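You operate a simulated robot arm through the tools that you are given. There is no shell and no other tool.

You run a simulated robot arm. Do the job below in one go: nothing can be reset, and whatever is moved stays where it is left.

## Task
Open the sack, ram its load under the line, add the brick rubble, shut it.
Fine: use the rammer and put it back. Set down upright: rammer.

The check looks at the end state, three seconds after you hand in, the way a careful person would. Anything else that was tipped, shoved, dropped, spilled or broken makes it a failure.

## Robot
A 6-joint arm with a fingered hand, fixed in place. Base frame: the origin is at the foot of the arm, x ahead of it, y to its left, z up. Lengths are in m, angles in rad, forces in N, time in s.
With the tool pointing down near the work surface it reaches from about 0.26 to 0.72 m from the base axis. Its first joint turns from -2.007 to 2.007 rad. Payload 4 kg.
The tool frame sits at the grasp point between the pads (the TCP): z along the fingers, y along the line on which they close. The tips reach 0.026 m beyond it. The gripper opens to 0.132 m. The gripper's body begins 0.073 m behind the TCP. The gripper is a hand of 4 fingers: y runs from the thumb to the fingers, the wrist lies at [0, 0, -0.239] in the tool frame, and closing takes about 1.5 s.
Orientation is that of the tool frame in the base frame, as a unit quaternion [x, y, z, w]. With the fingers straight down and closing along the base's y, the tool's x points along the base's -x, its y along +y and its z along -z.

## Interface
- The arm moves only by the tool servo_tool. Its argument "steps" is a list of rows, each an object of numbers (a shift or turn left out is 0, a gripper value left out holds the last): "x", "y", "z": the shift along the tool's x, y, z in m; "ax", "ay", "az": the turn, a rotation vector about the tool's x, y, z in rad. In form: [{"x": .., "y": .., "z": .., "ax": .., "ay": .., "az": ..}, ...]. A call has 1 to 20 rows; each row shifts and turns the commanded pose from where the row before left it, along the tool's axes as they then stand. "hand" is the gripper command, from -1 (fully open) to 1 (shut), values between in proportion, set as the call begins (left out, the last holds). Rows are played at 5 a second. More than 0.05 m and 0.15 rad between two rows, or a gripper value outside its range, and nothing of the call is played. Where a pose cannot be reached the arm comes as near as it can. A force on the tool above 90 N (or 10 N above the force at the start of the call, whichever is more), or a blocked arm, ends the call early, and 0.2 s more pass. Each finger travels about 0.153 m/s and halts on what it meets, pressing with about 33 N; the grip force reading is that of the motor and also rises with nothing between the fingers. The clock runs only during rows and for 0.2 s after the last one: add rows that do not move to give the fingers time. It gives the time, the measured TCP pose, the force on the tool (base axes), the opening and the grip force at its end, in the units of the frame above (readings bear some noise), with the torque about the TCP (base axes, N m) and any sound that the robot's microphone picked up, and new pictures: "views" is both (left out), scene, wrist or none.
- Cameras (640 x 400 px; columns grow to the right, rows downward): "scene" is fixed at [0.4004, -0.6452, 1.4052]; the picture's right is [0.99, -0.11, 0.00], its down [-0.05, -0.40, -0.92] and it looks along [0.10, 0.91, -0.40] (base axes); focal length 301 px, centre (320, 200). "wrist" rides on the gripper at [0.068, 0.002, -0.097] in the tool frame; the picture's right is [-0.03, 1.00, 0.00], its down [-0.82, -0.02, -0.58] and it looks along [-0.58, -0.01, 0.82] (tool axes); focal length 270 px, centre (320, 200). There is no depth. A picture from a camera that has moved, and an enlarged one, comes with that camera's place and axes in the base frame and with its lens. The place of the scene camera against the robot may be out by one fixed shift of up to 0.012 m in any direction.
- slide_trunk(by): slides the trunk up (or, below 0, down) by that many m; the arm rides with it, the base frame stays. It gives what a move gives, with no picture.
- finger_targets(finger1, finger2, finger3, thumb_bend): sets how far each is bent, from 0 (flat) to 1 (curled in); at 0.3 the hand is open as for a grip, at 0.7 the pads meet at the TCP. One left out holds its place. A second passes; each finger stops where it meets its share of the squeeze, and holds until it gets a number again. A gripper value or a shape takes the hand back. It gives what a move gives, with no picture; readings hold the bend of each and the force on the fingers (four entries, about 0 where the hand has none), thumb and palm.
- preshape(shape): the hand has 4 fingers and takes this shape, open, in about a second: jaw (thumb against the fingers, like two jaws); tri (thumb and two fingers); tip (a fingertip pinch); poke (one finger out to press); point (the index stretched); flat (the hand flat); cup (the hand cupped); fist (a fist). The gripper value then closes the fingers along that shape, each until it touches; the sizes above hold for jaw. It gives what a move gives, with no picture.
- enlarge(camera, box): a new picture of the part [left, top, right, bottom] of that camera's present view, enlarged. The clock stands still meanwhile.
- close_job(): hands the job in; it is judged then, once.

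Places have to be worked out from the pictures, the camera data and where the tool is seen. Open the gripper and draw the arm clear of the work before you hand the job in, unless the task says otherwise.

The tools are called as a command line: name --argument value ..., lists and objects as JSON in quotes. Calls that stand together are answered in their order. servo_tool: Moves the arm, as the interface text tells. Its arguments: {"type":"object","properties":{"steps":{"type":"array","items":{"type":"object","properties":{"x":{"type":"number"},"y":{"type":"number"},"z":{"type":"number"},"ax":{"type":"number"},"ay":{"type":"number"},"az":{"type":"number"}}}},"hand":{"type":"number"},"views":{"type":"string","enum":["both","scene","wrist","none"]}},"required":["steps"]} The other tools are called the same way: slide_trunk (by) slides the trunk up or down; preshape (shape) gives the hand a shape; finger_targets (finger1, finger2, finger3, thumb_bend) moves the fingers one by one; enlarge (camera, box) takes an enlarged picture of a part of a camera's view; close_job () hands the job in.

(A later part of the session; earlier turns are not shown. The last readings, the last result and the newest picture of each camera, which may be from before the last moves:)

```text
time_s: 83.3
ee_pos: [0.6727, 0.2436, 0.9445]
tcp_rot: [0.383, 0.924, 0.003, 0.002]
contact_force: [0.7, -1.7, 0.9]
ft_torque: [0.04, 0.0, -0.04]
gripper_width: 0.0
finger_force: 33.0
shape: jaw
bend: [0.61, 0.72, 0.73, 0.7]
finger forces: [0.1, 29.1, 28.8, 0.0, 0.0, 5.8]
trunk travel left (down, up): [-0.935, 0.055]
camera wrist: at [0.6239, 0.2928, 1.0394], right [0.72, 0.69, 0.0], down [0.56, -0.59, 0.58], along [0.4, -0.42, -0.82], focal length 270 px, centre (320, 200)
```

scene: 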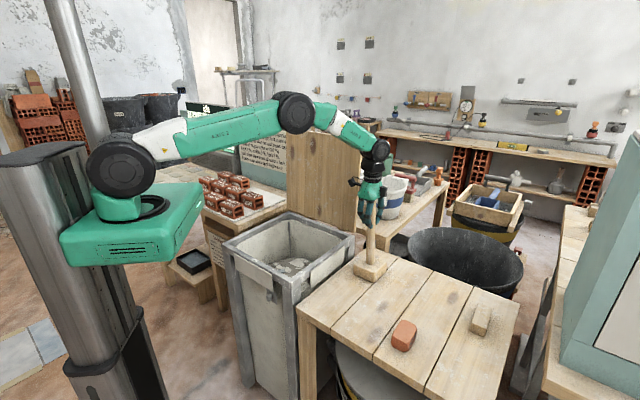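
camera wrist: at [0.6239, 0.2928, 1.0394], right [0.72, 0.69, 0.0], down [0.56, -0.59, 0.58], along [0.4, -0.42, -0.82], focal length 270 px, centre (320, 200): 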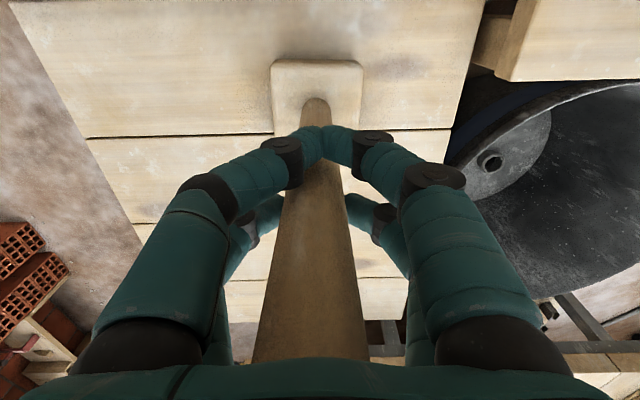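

Fingers 2 and 3 now grip the handle squarely, about 29 N each, with the palm on top. I note the home pose, TCP (0.672,0.2425,0.944), and test-lift 3 cm.

servo_tool --views "both" --steps '[{"z": -0.005}, {"z": -0.01}, {"z": -0.015}, {}]'

enlarge --camera "scene" --box '[330, 130, 430, 290]'

```text
time_s: 84.3
ee_pos: [0.6725, 0.2423, 0.9736]
tcp_rot: [0.383, 0.924, 0.002, 0.001]
contact_force: [-0.1, -1.1, -3.6]
ft_torque: [0.01, 0.02, 0.01]
gripper_width: 0.0
finger_force: 33.3
shape: jaw
bend: [0.61, 0.72, 0.73, 0.7]
finger forces: [0.1, 29.0, 29.0, 0.1, 0.1, 4.3]
trunk travel left (down, up): [-0.935, 0.055]
camera wrist: at [0.6241, 0.2911, 1.07], right [0.72, 0.69, 0.0], down [0.56, -0.59, 0.58], along [0.4, -0.42, -0.82], focal length 270 px, centre (320, 200)
```

scene: 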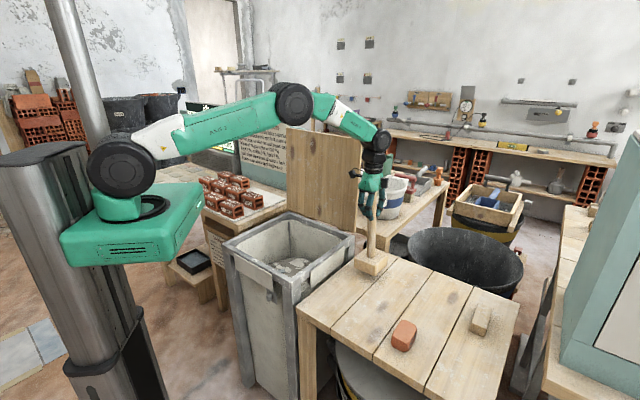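
wrist: 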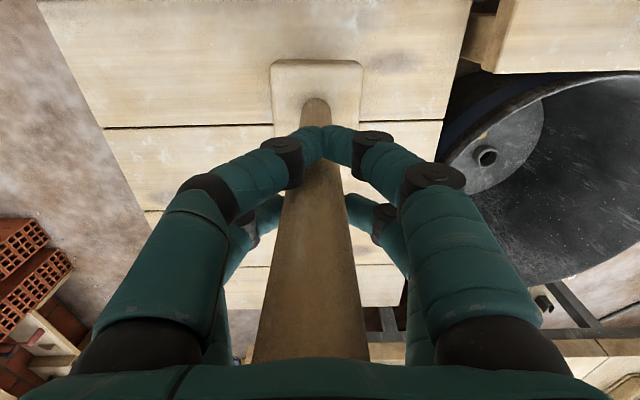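

```text
2.50 times, centred on (380, 210) of scene
camera zoom: at [0.4004, -0.6452, 1.4052], right [0.99, -0.11, 0.0], down [-0.05, -0.4, -0.92], along [0.1, 0.91, -0.4], focal length 752 px, centre (170, 175)
```

zoom: 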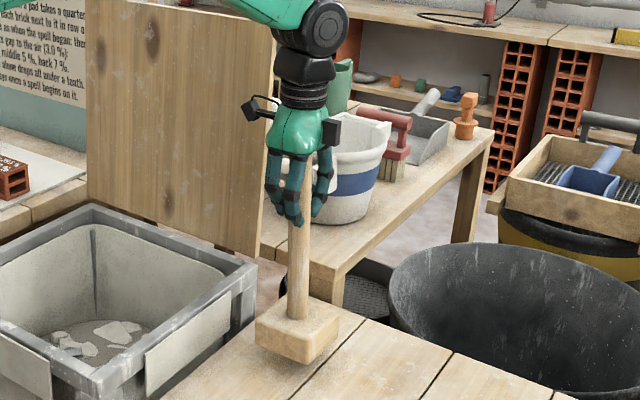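

The rammer lifts cleanly and weighs about 3.6 N. I raise it well over the rim and carry it to above the sack centre at about (0.397,0.364), keeping it clear of the open lid.

servo_tool --views "both" --steps '[{"z": -0.025}, {"z": -0.025}, {"z": -0.03}, {"z": -0.03}, {"z": -0.02}, {"x": 0.03, "y": -0.0107}, {"x": 0.03, "y": -0.0107}, {"x": 0.03, "y": -0.0107}, {"x": 0.03, "y": -0.0107}, {"x": 0.03, "y": -0.0107}, {"x": 0.03, "y": -0.0107}, {"x": 0.03, "y": -0.0107}, {"x": 0.03, "y": -0.0107}, {"x": 0.03, "y": -0.0107}, {"x": 0.03, "y": -0.0107}, {}, {}]'

```text
time_s: 88.0
ee_pos: [0.3827, 0.3792, 1.1038]
tcp_rot: [0.383, 0.924, 0.002, 0.0]
contact_force: [-0.1, 0.5, -3.2]
ft_torque: [0.01, 0.02, 0.01]
gripper_width: 0.0
finger_force: 33.3
shape: jaw
bend: [0.61, 0.72, 0.73, 0.7]
finger forces: [0.0, 29.1, 28.9, 0.0, 0.0, 3.9]
trunk travel left (down, up): [-0.935, 0.055]
camera wrist: at [0.3358, 0.4296, 1.1999], right [0.72, 0.69, 0.0], down [0.56, -0.59, 0.58], along [0.4, -0.42, -0.82], focal length 270 px, centre (320, 200)
```

scene: 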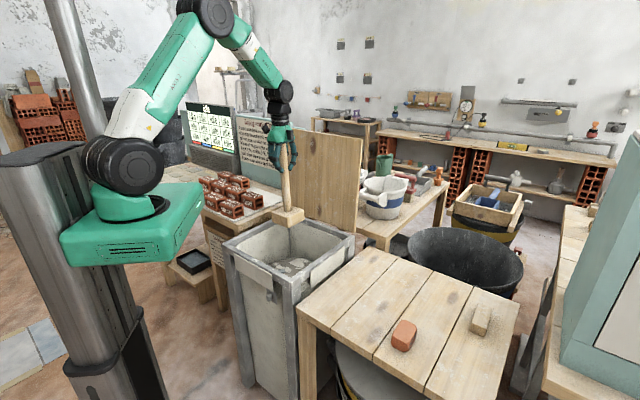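
wrist: 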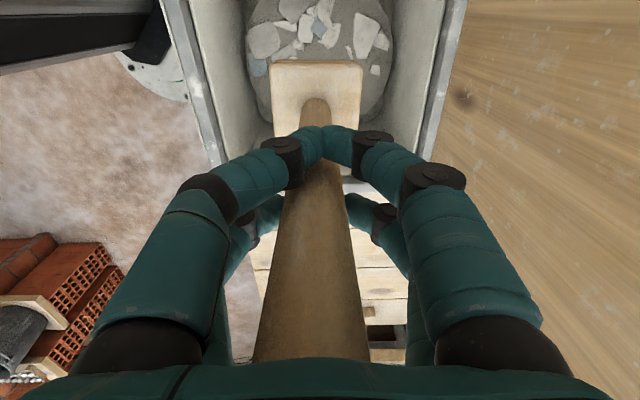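

The rammer is centred over the load with its foot at about z 0.86. I lower it inside and then go gently until it touches.

servo_tool --views "both" --steps '[{"z": 0.03}, {"z": 0.03}, {"z": 0.03}, {"z": 0.02}, {"z": 0.01}, {"z": 0.01}, {}]'

enlarge --camera "scene" --box '[220, 190, 370, 310]'

```text
time_s: 89.5
ee_pos: [0.3845, 0.3785, 0.9719]
tcp_rot: [0.382, 0.924, 0.003, 0.001]
contact_force: [-0.7, 0.4, -3.2]
ft_torque: [0.05, 0.08, 0.01]
gripper_width: 0.0
finger_force: 33.5
shape: jaw
bend: [0.61, 0.72, 0.73, 0.7]
finger forces: [0.1, 29.1, 29.0, 0.0, 0.0, 3.8]
trunk travel left (down, up): [-0.935, 0.055]
camera wrist: at [0.3368, 0.4278, 1.0677], right [0.72, 0.69, 0.01], down [0.56, -0.59, 0.58], along [0.4, -0.42, -0.82], focal length 270 px, centre (320, 200)
```

scene: 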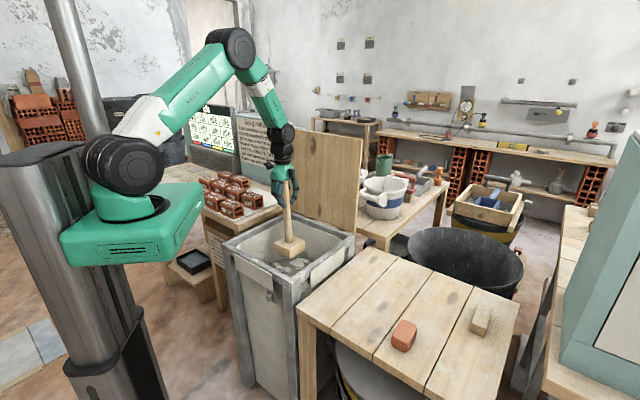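
wrist: 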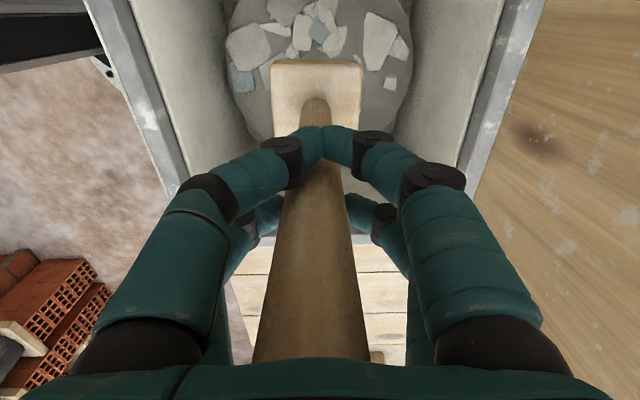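

```text
3.33 times, centred on (295, 250) of scene
camera zoom: at [0.4004, -0.6452, 1.4052], right [0.99, -0.11, 0.0], down [-0.05, -0.4, -0.92], along [0.1, 0.91, -0.4], focal length 1002 px, centre (403, 33)
```

zoom: 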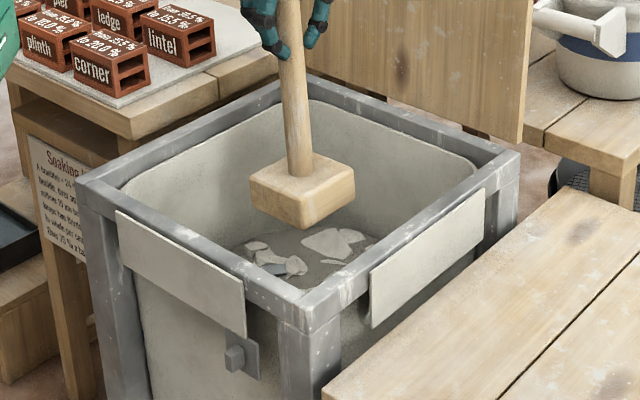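

The foot is inside and still above the load. I lower in 5 mm steps, expecting contact soon.

servo_tool --views "scene" --steps '[{"z": 0.006}, {"z": 0.006}, {"z": 0.006}, {"z": 0.006}, {"z": 0.006}, {"z": 0.006}, {}]'

```text
time_s: 91.2
ee_pos: [0.3839, 0.3801, 0.9356]
tcp_rot: [0.382, 0.924, 0.002, 0.001]
contact_force: [0.2, 0.0, -3.4]
ft_torque: [0.0, 0.02, 0.0]
gripper_width: 0.0
finger_force: 32.8
shape: jaw
bend: [0.61, 0.72, 0.73, 0.7]
finger forces: [0.1, 29.0, 29.1, 0.0, 0.0, 3.8]
trunk travel left (down, up): [-0.935, 0.055]
```

scene: 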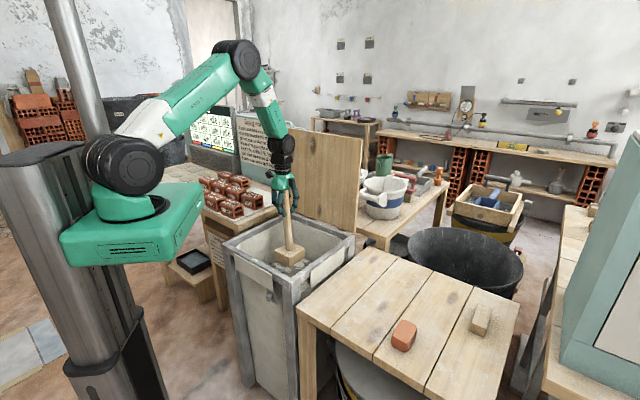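

No contact yet with the foot at about 0.69, so I continue.

servo_tool --views "scene" --steps '[{"z": 0.006}, {"z": 0.006}, {"z": 0.006}, {"z": 0.006}, {"z": 0.006}, {"z": 0.006}, {"z": 0.006}, {}]'

enlarge --camera "scene" --box '[220, 190, 370, 310]'

```text
time_s: 93.0
ee_pos: [0.3862, 0.3795, 0.8945]
tcp_rot: [0.382, 0.924, 0.003, 0.001]
contact_force: [-0.3, 0.1, -3.0]
ft_torque: [0.04, 0.05, -0.01]
gripper_width: 0.0002
finger_force: 33.3
shape: jaw
bend: [0.61, 0.72, 0.73, 0.7]
finger forces: [0.0, 29.0, 29.0, 0.0, 0.0, 3.9]
trunk travel left (down, up): [-0.935, 0.055]
```

scene: 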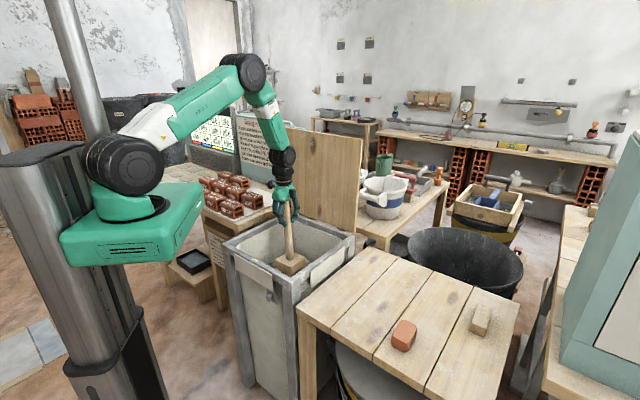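

```text
3.33 times, centred on (295, 250) of scene
camera zoom: at [0.4004, -0.6452, 1.4052], right [0.99, -0.11, 0.0], down [-0.05, -0.4, -0.92], along [0.1, 0.91, -0.4], focal length 1002 px, centre (403, 33)
```

zoom: 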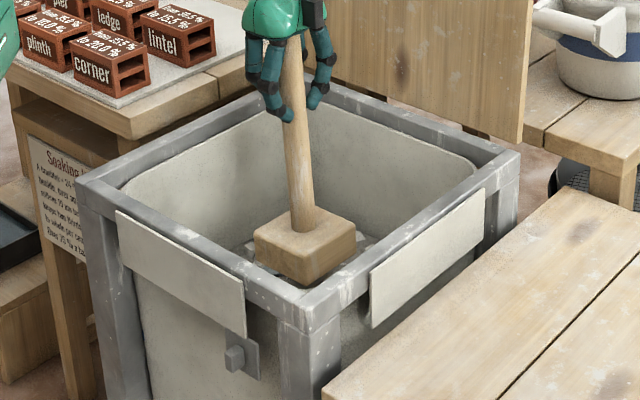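

Still free at a foot height of about 0.65. I continue down.

servo_tool --views "none" --steps '[{"z": 0.005}, {"z": 0.005}, {"z": 0.005}, {"z": 0.005}, {"z": 0.005}, {"z": 0.005}, {}]'

```text
time_s: 94.5
ee_pos: [0.3834, 0.3783, 0.8633]
tcp_rot: [0.383, 0.924, 0.001, 0.001]
contact_force: [0.8, -0.4, -4.0]
ft_torque: [0.06, 0.04, -0.02]
gripper_width: 0.0
finger_force: 32.7
shape: jaw
bend: [0.61, 0.72, 0.73, 0.7]
finger forces: [0.0, 29.0, 28.8, 0.0, 0.0, 3.8]
trunk travel left (down, up): [-0.935, 0.055]
```

The foot is at about 0.62 and still touching nothing. I look while going on a bit more.

servo_tool --views "both" --steps '[{"z": 0.005}, {"z": 0.005}, {"z": 0.005}, {}]'

enlarge --camera "scene" --box '[220, 190, 370, 310]'

```text
time_s: 95.5
ee_pos: [0.384, 0.3792, 0.8491]
tcp_rot: [0.384, 0.923, 0.002, 0.001]
contact_force: [-0.5, 0.7, -3.0]
ft_torque: [0.06, 0.05, -0.01]
gripper_width: 0.0
finger_force: 32.8
shape: jaw
bend: [0.61, 0.72, 0.73, 0.7]
finger forces: [0.0, 28.9, 28.9, 0.0, 0.1, 3.8]
trunk travel left (down, up): [-0.935, 0.055]
camera wrist: at [0.3368, 0.4289, 0.9449], right [0.72, 0.69, 0.0], down [0.56, -0.59, 0.58], along [0.4, -0.42, -0.82], focal length 270 px, centre (320, 200)
```

scene: 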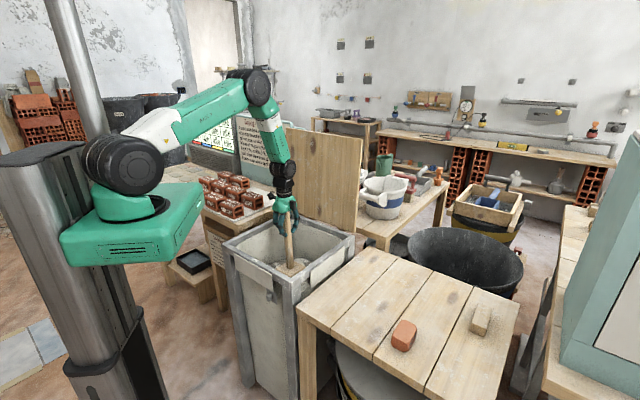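
wrist: 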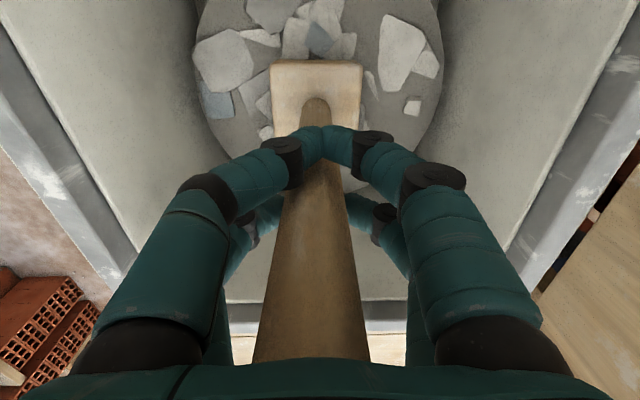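

```text
3.33 times, centred on (295, 250) of scene
camera zoom: at [0.4004, -0.6452, 1.4052], right [0.99, -0.11, 0.0], down [-0.05, -0.4, -0.92], along [0.1, 0.91, -0.4], focal length 1002 px, centre (403, 33)
```

zoom: 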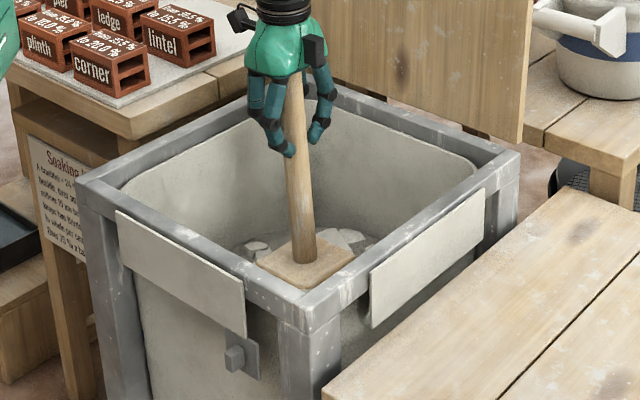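

The load's rim now appears nearly level with the foot. I continue in small steps until there is force.

servo_tool --views "none" --steps '[{"z": 0.004}, {"z": 0.004}, {"z": 0.004}, {"z": 0.004}, {}]'

```text
time_s: 96.8
ee_pos: [0.385, 0.3787, 0.8354]
tcp_rot: [0.383, 0.924, 0.002, 0.001]
contact_force: [0.0, -0.9, 2.9]
ft_torque: [0.09, -0.06, -0.05]
gripper_width: 0.0001
finger_force: 33.0
shape: jaw
bend: [0.61, 0.72, 0.73, 0.7]
finger forces: [0.0, 29.6, 29.2, 0.0, 0.0, 5.5]
trunk travel left (down, up): [-0.935, 0.055]
```

Contact, at TCP 0.835 (foot about 0.59): the force rose by 6 N. Now I press on.

servo_tool --views "both" --steps '[{"z": 0.004}, {"z": 0.004}, {"z": 0.004}, {"z": 0.004}, {}]'

```text
time_s: 98.0
ee_pos: [0.3852, 0.3791, 0.8183]
tcp_rot: [0.382, 0.924, 0.003, 0.001]
contact_force: [0.2, -2.3, 2.3]
ft_torque: [-0.04, 0.03, -0.01]
gripper_width: 0.0
finger_force: 33.0
shape: jaw
bend: [0.61, 0.72, 0.73, 0.7]
finger forces: [0.1, 28.9, 30.1, 0.1, 0.0, 5.4]
trunk travel left (down, up): [-0.935, 0.055]
camera wrist: at [0.3368, 0.4294, 0.9139], right [0.72, 0.69, 0.01], down [0.56, -0.59, 0.58], along [0.4, -0.42, -0.82], focal length 270 px, centre (320, 200)
```

scene: 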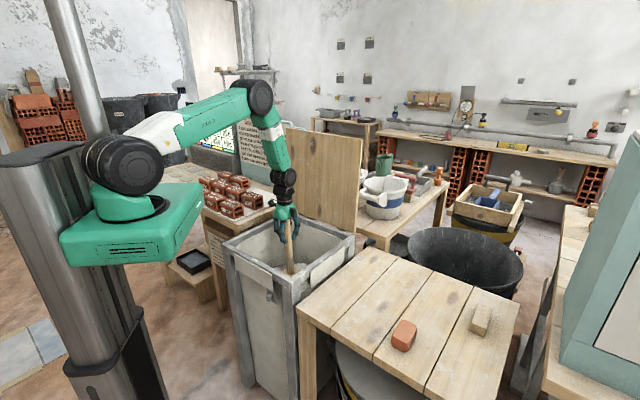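
wrist: 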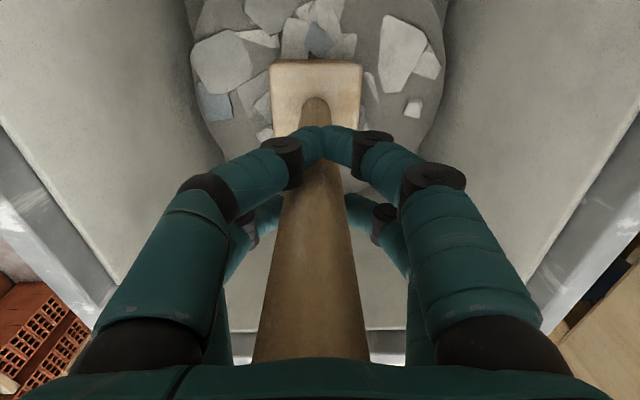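

The load sinks with the foot at only about 6 N. I keep pressing and watch for the line.

servo_tool --views "both" --steps '[{"z": 0.004}, {"z": 0.004}, {"z": 0.004}, {"z": 0.004}, {"z": 0.004}, {"z": 0.004}, {}]'

enlarge --camera "wrist" --box '[0, 0, 640, 400]'

```text
time_s: 99.5
ee_pos: [0.3831, 0.3791, 0.7935]
tcp_rot: [0.382, 0.924, 0.002, 0.001]
contact_force: [0.9, 0.1, 2.0]
ft_torque: [0.18, -0.04, 0.0]
gripper_width: 0.0
finger_force: 32.4
shape: jaw
bend: [0.61, 0.72, 0.73, 0.7]
finger forces: [0.0, 30.7, 28.9, 0.0, 0.1, 5.3]
trunk travel left (down, up): [-0.935, 0.055]
camera wrist: at [0.336, 0.4281, 0.8895], right [0.72, 0.69, 0.0], down [0.56, -0.59, 0.58], along [0.4, -0.42, -0.82], focal length 270 px, centre (320, 200)
```

scene: 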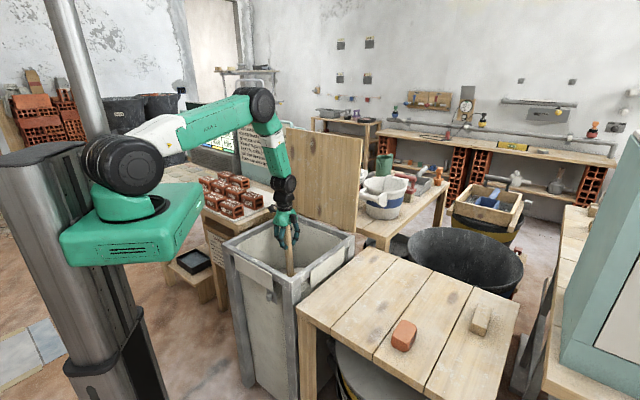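
wrist: 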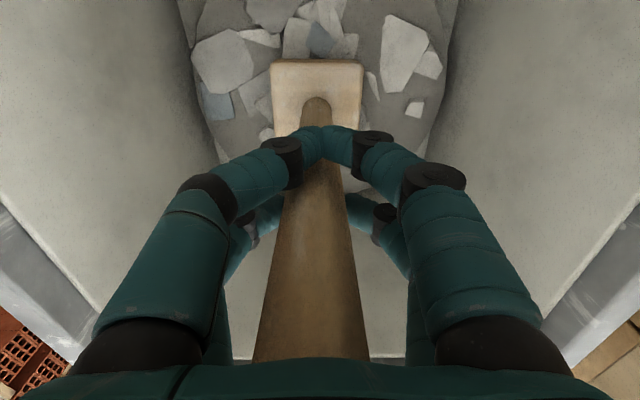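

```text
1.00 times, centred on (320, 200) of wrist (not enlarged: the box is as wide or as high as the picture)
camera zoom: at [0.336, 0.4281, 0.8895], right [0.72, 0.69, 0.0], down [0.56, -0.59, 0.58], along [0.4, -0.42, -0.82], focal length 270 px, centre (320, 200)
```

zoom: 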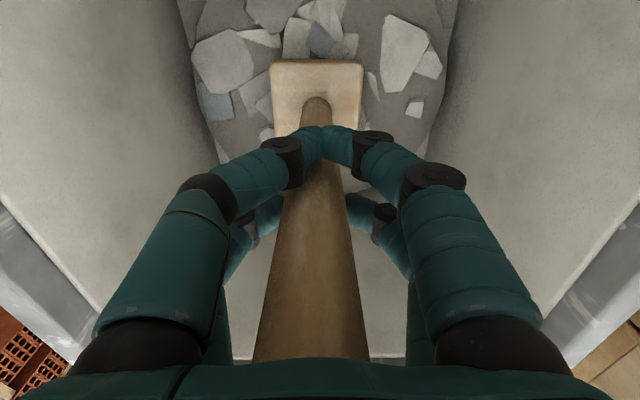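

It's still sinking smoothly and no line shows yet. I continue.

servo_tool --views "wrist" --steps '[{"z": 0.005}, {"z": 0.005}, {"z": 0.005}, {"z": 0.005}, {"z": 0.005}, {"z": 0.005}, {}]'

```text
time_s: 100.8
ee_pos: [0.39, 0.3826, 0.7828]
tcp_rot: [0.384, 0.923, 0.012, 0.004]
contact_force: [-1.3, -15.9, 61.6]
ft_torque: [-0.77, -0.06, -0.06]
gripper_width: 0.0
finger_force: 32.7
shape: jaw
bend: [0.61, 0.73, 0.74, 0.7]
finger forces: [0.1, 28.2, 38.3, 0.0, 0.1, 50.9]
trunk travel left (down, up): [-0.935, 0.055]
stopped in row 6: the force on the tool passed its limit at 97 N (the readings are from after the stop); the commanded pose is now the measured one
camera wrist: at [0.3405, 0.4312, 0.8779], right [0.73, 0.69, 0.03], down [0.55, -0.6, 0.58], along [0.41, -0.4, -0.82], focal length 270 px, centre (320, 200)
```

wrist: 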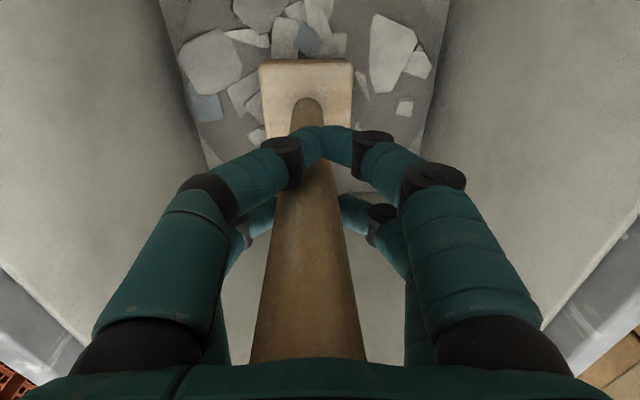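

A hard stop came at 97 N with the TCP at about 0.785. The load has been pressed down some 5 cm. I lift the rammer out to inspect it.

servo_tool --views "wrist" --steps '[{"z": -0.005}, {"z": -0.01}, {"z": -0.02}, {"z": -0.03}, {"z": -0.03}, {"z": -0.03}, {}]'

enlarge --camera "scene" --box '[220, 190, 370, 310]'

```text
time_s: 102.4
ee_pos: [0.3888, 0.3792, 0.9016]
tcp_rot: [0.384, 0.923, 0.007, 0.003]
contact_force: [0.4, -0.1, -2.8]
ft_torque: [0.06, 0.02, 0.02]
gripper_width: 0.0
finger_force: 33.3
shape: jaw
bend: [0.61, 0.72, 0.74, 0.7]
finger forces: [0.0, 31.2, 30.8, 0.1, 0.1, 5.8]
trunk travel left (down, up): [-0.935, 0.055]
camera wrist: at [0.3398, 0.4283, 0.9975], right [0.73, 0.69, 0.02], down [0.56, -0.6, 0.58], along [0.41, -0.41, -0.82], focal length 270 px, centre (320, 200)
```

wrist: 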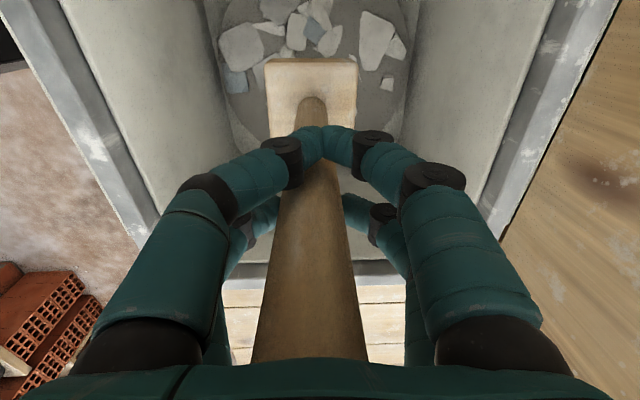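

```text
3.33 times, centred on (295, 250) of scene
camera zoom: at [0.4004, -0.6452, 1.4052], right [0.99, -0.11, 0.0], down [-0.05, -0.4, -0.92], along [0.1, 0.91, -0.4], focal length 1002 px, centre (403, 33)
```

zoom: 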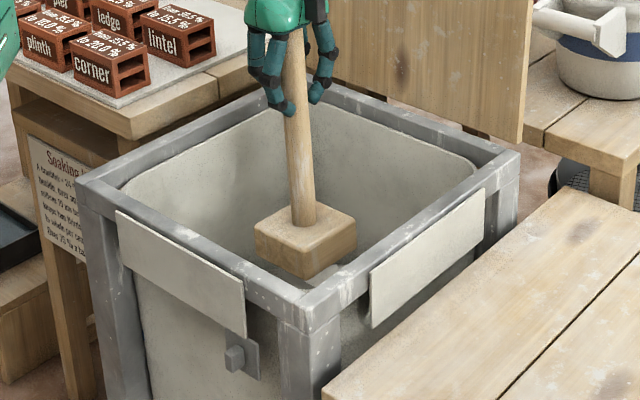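

I raise the rammer clear of the rim so the scene camera can see down the back walls to the load.

servo_tool --views "both" --steps '[{"z": -0.03}, {"z": -0.04}, {"z": -0.04}, {"z": -0.04}, {"z": -0.04}, {"z": -0.04}, {}]'

enlarge --camera "scene" --box '[230, 210, 360, 300]'

enlarge --camera "wrist" --box '[180, 0, 460, 180]'

```text
time_s: 104.0
ee_pos: [0.3847, 0.377, 1.133]
tcp_rot: [0.383, 0.924, 0.008, 0.003]
contact_force: [0.3, -0.7, -3.6]
ft_torque: [0.01, 0.02, 0.0]
gripper_width: 0.0
finger_force: 32.7
shape: jaw
bend: [0.61, 0.72, 0.74, 0.7]
finger forces: [0.0, 31.1, 30.9, 0.0, 0.1, 5.5]
trunk travel left (down, up): [-0.935, 0.055]
camera wrist: at [0.3357, 0.4267, 1.2276], right [0.73, 0.69, 0.02], down [0.56, -0.6, 0.58], along [0.41, -0.41, -0.82], focal length 270 px, centre (320, 200)
```

scene: 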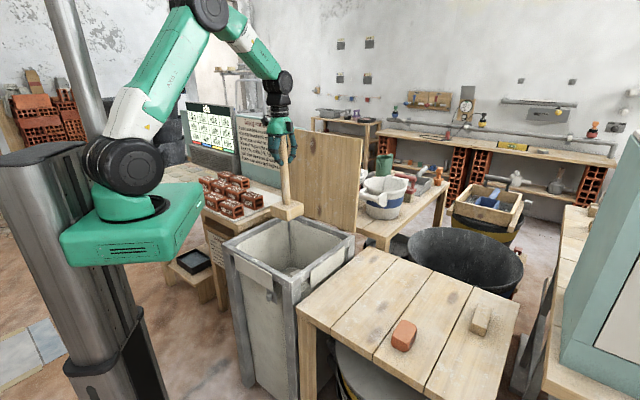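
wrist: 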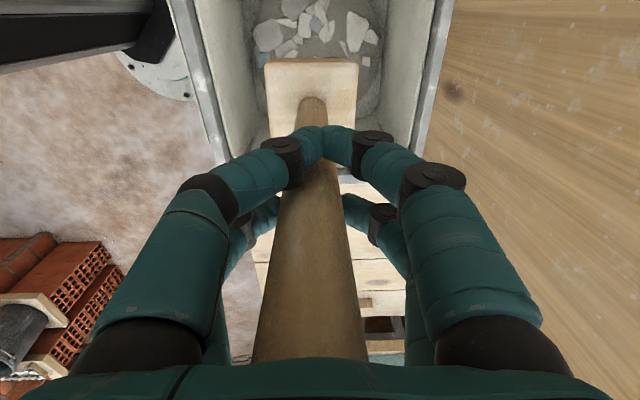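

```text
4.44 times, centred on (295, 255) of scene
camera zoom: at [0.4004, -0.6452, 1.4052], right [0.99, -0.11, 0.0], down [-0.05, -0.4, -0.92], along [0.1, 0.91, -0.4], focal length 1336 px, centre (431, -44)
```

zoom: 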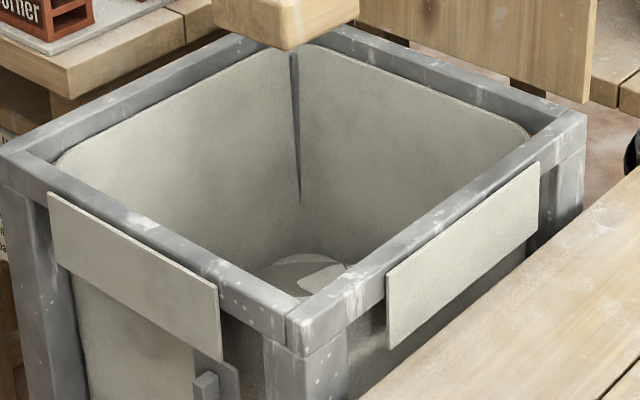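

```text
2.22 times, centred on (320, 90) of wrist
camera zoom: at [0.3357, 0.4267, 1.2276], right [0.73, 0.69, 0.02], down [0.56, -0.6, 0.58], along [0.41, -0.41, -0.82], focal length 601 px, centre (320, 444)
```

zoom: 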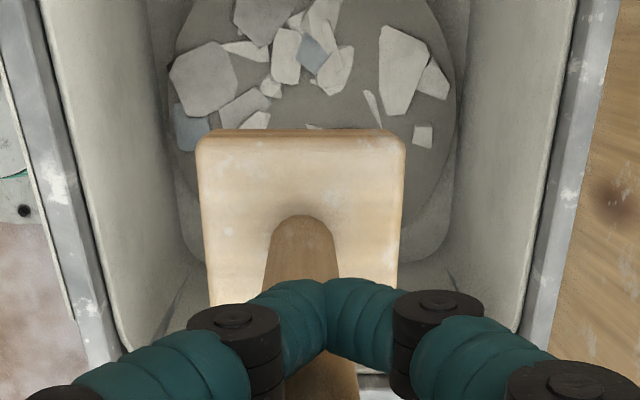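

The load is now far lower. Triangulating the blue ticks on the sack's front panel puts the line at z≈0.587. The load started at about 0.592 and is now about 0.545. I check the ticks again.

enlarge --camera "scene" --box '[225, 255, 275, 345]'

enlarge --camera "scene" --box '[255, 265, 305, 325]'

enlarge --camera "scene" --box '[310, 240, 360, 290]'

```text
4.44 times, centred on (250, 300) of scene
camera zoom: at [0.4004, -0.6452, 1.4052], right [0.99, -0.11, 0.0], down [-0.05, -0.4, -0.92], along [0.1, 0.91, -0.4], focal length 1336 px, centre (631, -244)
```

zoom: 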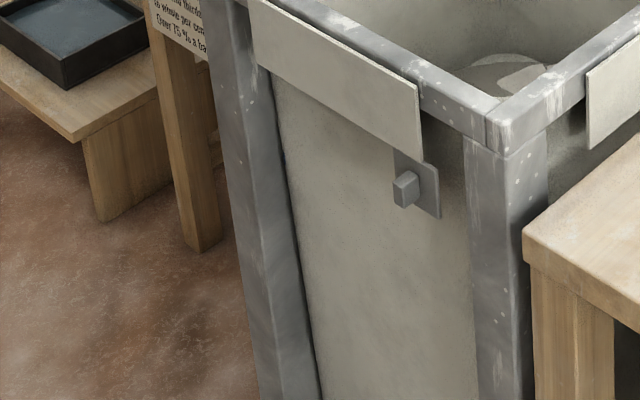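

```text
6.67 times, centred on (280, 295) of scene
camera zoom: at [0.4004, -0.6452, 1.4052], right [0.99, -0.11, 0.0], down [-0.05, -0.4, -0.92], along [0.1, 0.91, -0.4], focal length 2004 px, centre (587, -433)
```

zoom: 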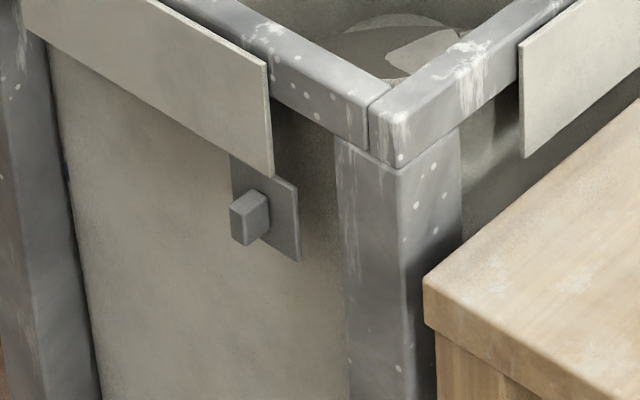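

```text
8.00 times, centred on (335, 265) of scene
camera zoom: at [0.4004, -0.6452, 1.4052], right [0.99, -0.11, 0.0], down [-0.05, -0.4, -0.92], along [0.1, 0.91, -0.4], focal length 2405 px, centre (200, -320)
```

zoom: 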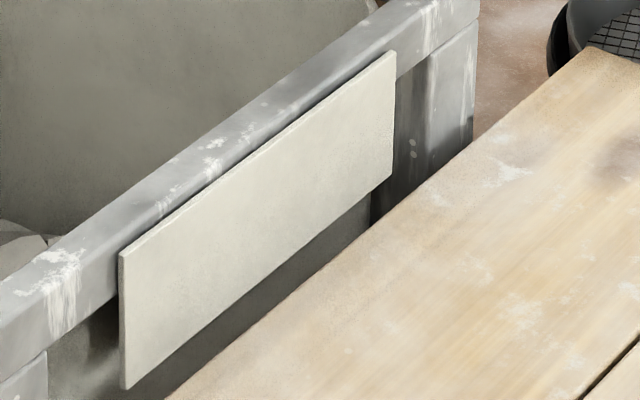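

The view is ambiguous from here, and the next check needs a free hand. I level the tiny tilt left by the hard stop and carry the rammer back over its spot.

servo_tool --views "both" --steps '[{"ax": 0.014, "z": 0.014}, {"z": 0.014}, {"x": -0.0298, "y": 0.0108}, {"x": -0.0298, "y": 0.0108}, {"x": -0.0298, "y": 0.0108}, {"x": -0.0298, "y": 0.0108}, {"x": -0.0298, "y": 0.0108}, {"x": -0.0298, "y": 0.0108}, {"x": -0.0298, "y": 0.0108}, {"x": -0.0298, "y": 0.0108}, {"x": -0.0298, "y": 0.0108}, {"x": -0.0298, "y": 0.0106}, {}]'

enlarge --camera "scene" --box '[230, 210, 360, 300]'

```text
time_s: 106.8
ee_pos: [0.6728, 0.2453, 1.1009]
tcp_rot: [0.383, 0.924, 0.001, 0.0]
contact_force: [0.9, 0.9, -3.3]
ft_torque: [0.02, 0.04, -0.03]
gripper_width: 0.0001
finger_force: 32.8
shape: jaw
bend: [0.61, 0.72, 0.74, 0.7]
finger forces: [0.0, 31.1, 30.7, 0.0, 0.1, 5.0]
trunk travel left (down, up): [-0.935, 0.055]
camera wrist: at [0.6242, 0.2949, 1.197], right [0.73, 0.69, 0.0], down [0.56, -0.59, 0.58], along [0.4, -0.42, -0.82], focal length 270 px, centre (320, 200)
```

scene: 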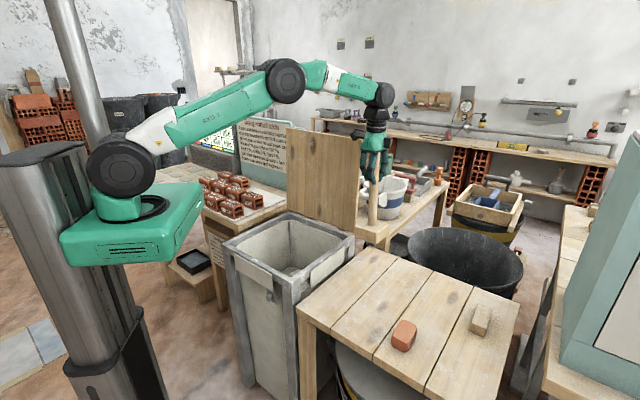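
wrist: 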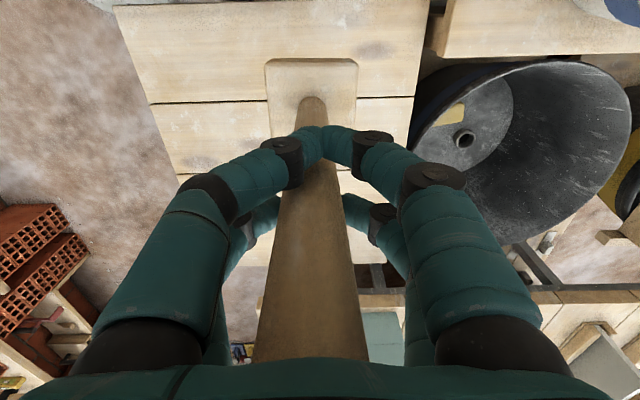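

```text
4.44 times, centred on (295, 255) of scene
camera zoom: at [0.4004, -0.6452, 1.4052], right [0.99, -0.11, 0.0], down [-0.05, -0.4, -0.92], along [0.1, 0.91, -0.4], focal length 1336 px, centre (431, -44)
```

zoom: 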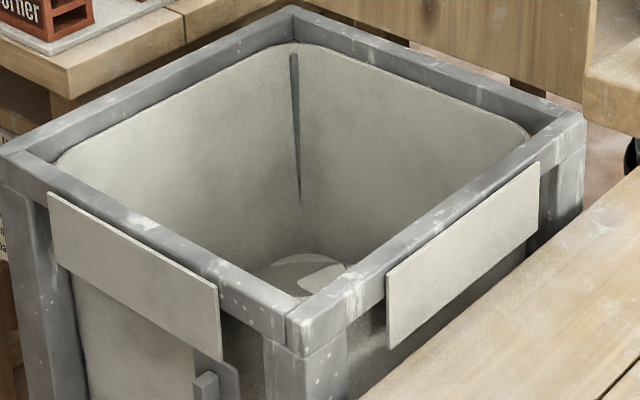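

By the scene estimate the load has dropped from about 0.62 to 0.575. I set the rammer down on its own spot, slowing for contact.

servo_tool --views "wrist" --steps '[{"x": -0.0014, "y": -0.0014, "z": 0.025}, {"z": 0.03}, {"z": 0.03}, {"z": 0.03}, {"z": 0.02}, {"z": 0.01}, {"z": 0.004}, {}]'

enlarge --camera "scene" --box '[330, 170, 430, 290]'

```text
time_s: 108.6
ee_pos: [0.6707, 0.2428, 0.9531]
tcp_rot: [0.384, 0.923, 0.0, 0.0]
contact_force: [0.7, 0.0, -3.0]
ft_torque: [0.06, 0.04, 0.01]
gripper_width: 0.0001
finger_force: 32.7
shape: jaw
bend: [0.61, 0.72, 0.74, 0.7]
finger forces: [0.0, 31.1, 30.7, 0.0, 0.0, 4.8]
trunk travel left (down, up): [-0.935, 0.055]
camera wrist: at [0.6242, 0.2932, 1.0485], right [0.73, 0.69, 0.0], down [0.56, -0.59, 0.58], along [0.4, -0.42, -0.82], focal length 270 px, centre (320, 200)
```

wrist: 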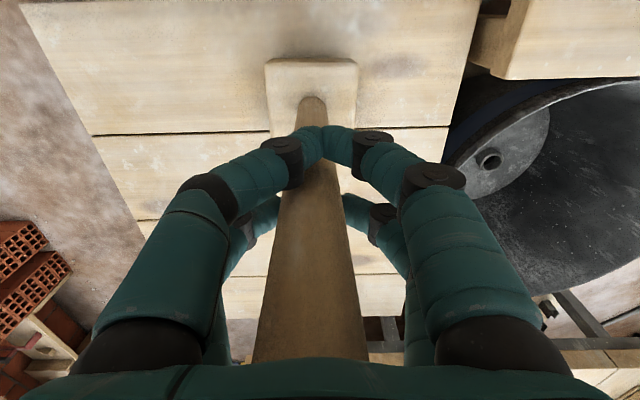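

```text
3.33 times, centred on (380, 230) of scene
camera zoom: at [0.4004, -0.6452, 1.4052], right [0.99, -0.11, 0.0], down [-0.05, -0.4, -0.92], along [0.1, 0.91, -0.4], focal length 1002 px, centre (120, 100)
```

zoom: 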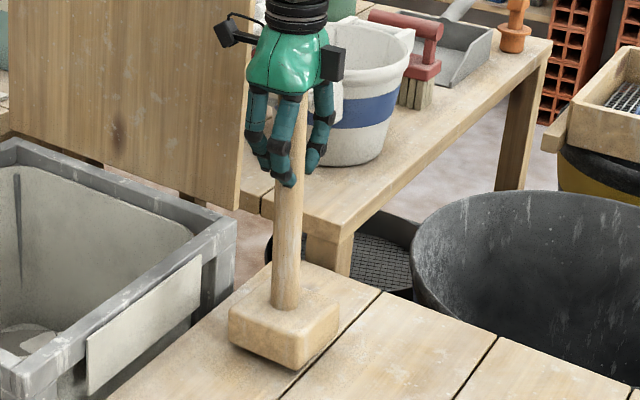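

The foot floats about 9 mm above the table. I lower the last millimetres.

servo_tool --views "none" --steps '[{"z": 0.003}, {"z": 0.002}, {"z": 0.002}, {"z": 0.0015}, {}]'

```text
time_s: 109.8
ee_pos: [0.6727, 0.2428, 0.9454]
tcp_rot: [0.383, 0.924, 0.001, 0.0]
contact_force: [0.4, 0.1, -3.0]
ft_torque: [0.03, 0.03, 0.01]
gripper_width: 0.0002
finger_force: 33.1
shape: jaw
bend: [0.61, 0.72, 0.74, 0.7]
finger forces: [0.1, 31.1, 30.7, 0.0, 0.0, 4.8]
trunk travel left (down, up): [-0.935, 0.055]
```

servo_tool --views "none" --steps '[{"z": 0.0015}, {"z": 0.0015}, {"z": 0.001}, {}]'

```text
time_s: 110.8
ee_pos: [0.6725, 0.2406, 0.9433]
tcp_rot: [0.384, 0.923, 0.003, 0.003]
contact_force: [-0.4, -4.5, 15.6]
ft_torque: [0.07, -0.08, -0.01]
gripper_width: 0.0
finger_force: 32.9
shape: jaw
bend: [0.61, 0.72, 0.74, 0.7]
finger forces: [0.0, 31.3, 31.8, 0.1, 0.0, 12.6]
trunk travel left (down, up): [-0.935, 0.055]
```

The rammer is standing on the table (15.6 N). I ease off 2 mm, open, and rise straight up off the handle.

servo_tool --views "none" --steps '[{"z": -0.002}, {}]'

servo_tool --hand -1 --views "both" --steps '[{}, {}, {}, {}, {}, {}, {}, {}, {}]'

```text
time_s: 111.4
ee_pos: [0.671, 0.2412, 0.9449]
tcp_rot: [0.384, 0.923, 0.001, 0.001]
contact_force: [0.6, -2.6, 9.1]
ft_torque: [0.13, -0.15, 0.01]
gripper_width: 0.0003
finger_force: 33.0
shape: jaw
bend: [0.61, 0.72, 0.74, 0.7]
finger forces: [0.0, 32.6, 30.7, 0.0, 0.0, 9.6]
trunk travel left (down, up): [-0.935, 0.055]
```

```text
time_s: 113.4
ee_pos: [0.6714, 0.2419, 0.9439]
tcp_rot: [0.383, 0.924, 0.001, 0.001]
contact_force: [-0.3, -1.8, 6.2]
ft_torque: [0.07, -0.05, -0.02]
gripper_width: 0.1318
finger_force: 0.1
shape: jaw
bend: [0.3, 0.3, 0.3, 0.3]
finger forces: [0.0, 0.0, 0.0, 0.1, 0.0, 6.2]
trunk travel left (down, up): [-0.935, 0.055]
camera wrist: at [0.6237, 0.2916, 1.0393], right [0.73, 0.69, 0.0], down [0.56, -0.59, 0.58], along [0.4, -0.42, -0.82], focal length 270 px, centre (320, 200)
```

scene: 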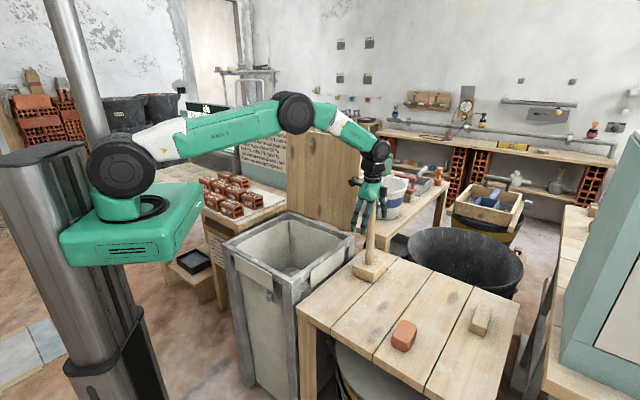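
wrist: 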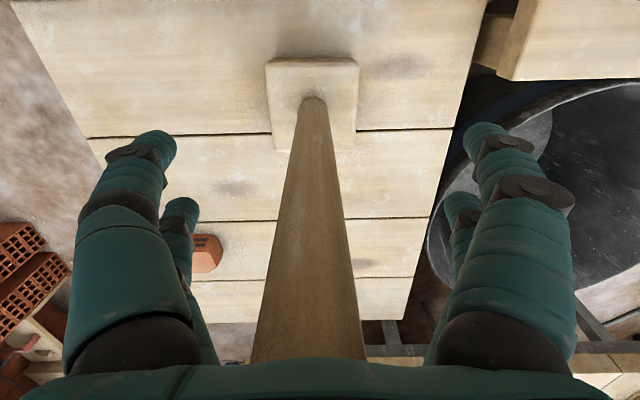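

The rammer stands upright on its own. I rise and move over to a viewpoint behind the sack, to see its walls and the load clearly.

servo_tool --views "none" --steps '[{"z": -0.01}, {"z": -0.03}, {"z": -0.03}, {"z": -0.04}, {"z": -0.03}, {}]'

servo_tool --views "both" --steps '[{"x": 0.04, "y": -0.015}, {"x": 0.04, "y": -0.015}, {"x": 0.04, "y": -0.015}, {"x": 0.04, "y": -0.015}, {"x": 0.04, "y": -0.015}, {"x": 0.04, "y": -0.015}, {"x": 0.04, "y": -0.012}, {"x": 0.04}, {"x": 0.04}, {"x": 0.04}, {"x": 0.04}, {"x": 0.04}, {"x": 0.04}, {}]'

enlarge --camera "wrist" --box '[180, 40, 480, 260]'

```text
time_s: 114.8
ee_pos: [0.6726, 0.2421, 1.0842]
tcp_rot: [0.383, 0.924, 0.001, 0.0]
contact_force: [-0.7, -0.4, 0.7]
ft_torque: [0.01, -0.04, 0.01]
gripper_width: 0.1321
finger_force: 0.0
shape: jaw
bend: [0.3, 0.3, 0.3, 0.3]
finger forces: [0.0, 0.1, 0.1, 0.0, 0.0, 0.0]
trunk travel left (down, up): [-0.935, 0.055]
```

```text
time_s: 117.8
ee_pos: [0.2342, 0.5393, 1.0841]
tcp_rot: [0.384, 0.923, 0.002, -0.001]
contact_force: [0.7, -0.5, -0.3]
ft_torque: [-0.01, 0.02, -0.01]
gripper_width: 0.1317
finger_force: 0.1
shape: jaw
bend: [0.3, 0.3, 0.3, 0.3]
finger forces: [0.1, 0.1, 0.0, 0.1, 0.0, 0.1]
trunk travel left (down, up): [-0.935, 0.055]
camera wrist: at [0.1868, 0.5896, 1.1798], right [0.73, 0.69, 0.0], down [0.56, -0.59, 0.58], along [0.4, -0.42, -0.82], focal length 270 px, centre (320, 200)
```

scene: 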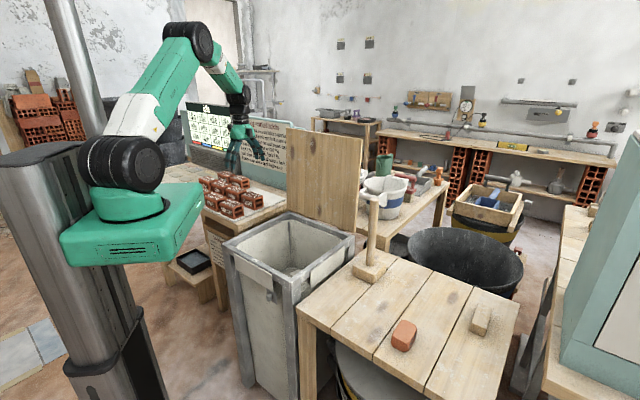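
wrist: 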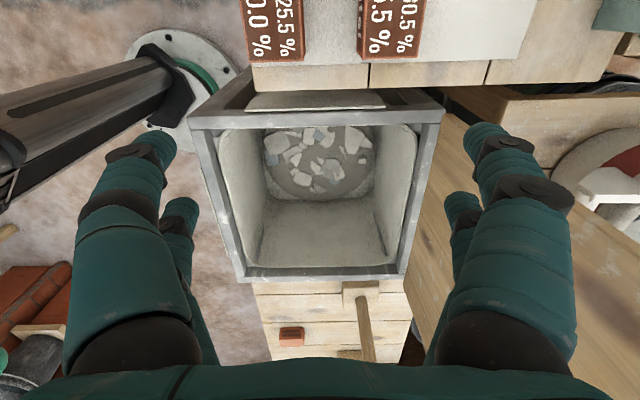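

```text
1.82 times, centred on (330, 150) of wrist
camera zoom: at [0.1868, 0.5896, 1.1798], right [0.73, 0.69, 0.0], down [0.56, -0.59, 0.58], along [0.4, -0.42, -0.82], focal length 491 px, centre (302, 291)
```

zoom: 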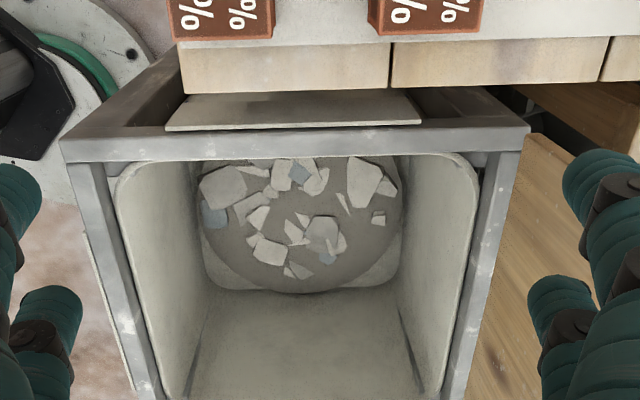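

There's no line anywhere on the visible inner walls. The pressing force stayed at a steady 6 N and then hit a hard stop, so the load is fully rammed, and it hasn't sprung back. Next is the red brick rubble near (0.69,-0.066) on the table. I fly there at a safe height for a close look.

servo_tool --views "none" --steps '[{"x": -0.043, "y": -0.009}, {"x": -0.043, "y": -0.009}, {"x": -0.043, "y": -0.009}, {"x": -0.043, "y": -0.009}, {"x": -0.043, "y": -0.009}, {"x": -0.043, "y": -0.009}, {"x": -0.043, "y": -0.009}, {"x": -0.043, "y": -0.009}, {"x": -0.043, "y": -0.009}, {"x": -0.043, "y": -0.009}, {"x": -0.043, "y": -0.009}, {"x": -0.043, "y": -0.009}, {"x": -0.043, "y": -0.009}, {"x": -0.043, "y": -0.009}, {"x": -0.03, "y": -0.009}, {}]'

slide_trunk --by -0.12

servo_tool --views "both" --steps '[{}]'

```text
time_s: 121.2
ee_pos: [0.5833, -0.0067, 1.0864]
tcp_rot: [0.383, 0.924, 0.001, 0.0]
contact_force: [0.7, 0.5, -0.4]
ft_torque: [-0.02, 0.02, -0.01]
gripper_width: 0.1319
finger_force: 0.0
shape: jaw
bend: [0.3, 0.3, 0.3, 0.3]
finger forces: [0.0, 0.0, 0.1, 0.1, 0.1, 0.1]
trunk travel left (down, up): [-0.935, 0.055]
```

```text
time_s: 122.7
ee_pos: [0.5833, -0.0058, 0.9677]
tcp_rot: [0.384, 0.923, 0.001, 0.0]
contact_force: [1.2, 0.0, -0.6]
ft_torque: [0.01, 0.05, 0.03]
gripper_width: 0.132
finger_force: 0.1
shape: jaw
bend: [0.3, 0.3, 0.3, 0.3]
finger forces: [0.0, 0.0, 0.1, 0.0, 0.0, 0.0]
trunk travel left (down, up): [-0.815, 0.175]
```

```text
time_s: 123.1
ee_pos: [0.583, -0.0055, 0.9665]
tcp_rot: [0.384, 0.923, 0.001, 0.001]
contact_force: [0.6, 0.2, -1.0]
ft_torque: [-0.01, -0.03, -0.03]
gripper_width: 0.1318
finger_force: 0.1
shape: jaw
bend: [0.3, 0.3, 0.3, 0.3]
finger forces: [0.0, 0.1, 0.0, 0.0, 0.0, 0.1]
trunk travel left (down, up): [-0.815, 0.175]
camera wrist: at [0.5352, 0.0446, 1.0626], right [0.73, 0.69, 0.0], down [0.56, -0.59, 0.58], along [0.4, -0.42, -0.82], focal length 270 px, centre (320, 200)
```

scene: 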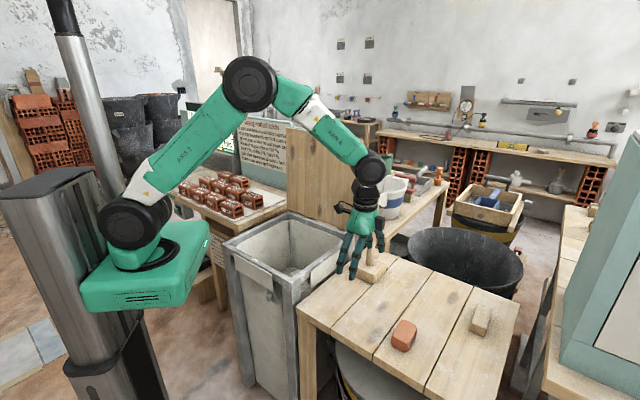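
wrist: 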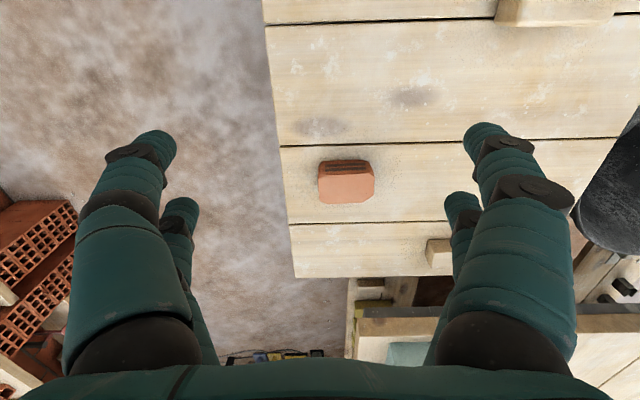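

The brick piece is in view and lies aligned with the planks. I zoom in to measure it.

enlarge --camera "wrist" --box '[280, 130, 420, 230]'

enlarge --camera "scene" --box '[370, 300, 450, 370]'

```text
4.00 times, centred on (350, 180) of wrist
camera zoom: at [0.5352, 0.0446, 1.0626], right [0.73, 0.69, 0.0], down [0.56, -0.59, 0.58], along [0.4, -0.42, -0.82], focal length 1081 px, centre (200, 280)
```

zoom: 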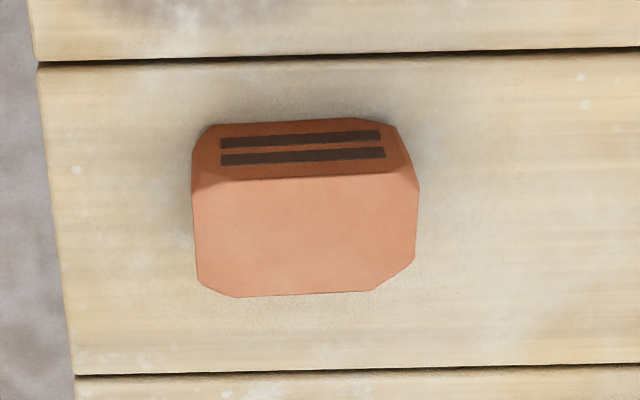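

```text
5.71 times, centred on (410, 335) of scene
camera zoom: at [0.4004, -0.6452, 1.4052], right [0.99, -0.11, 0.0], down [-0.05, -0.4, -0.92], along [0.1, 0.91, -0.4], focal length 1718 px, centre (-194, -571)
```

zoom: 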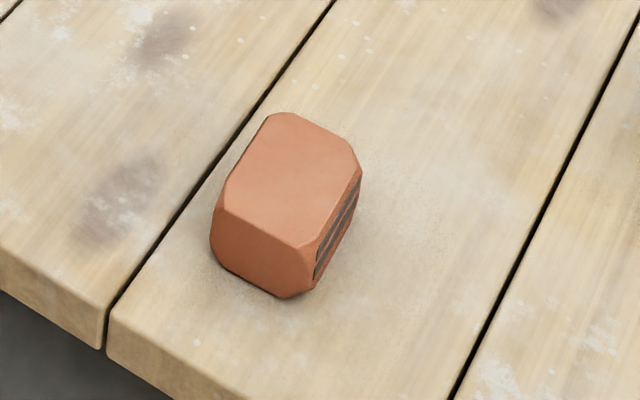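

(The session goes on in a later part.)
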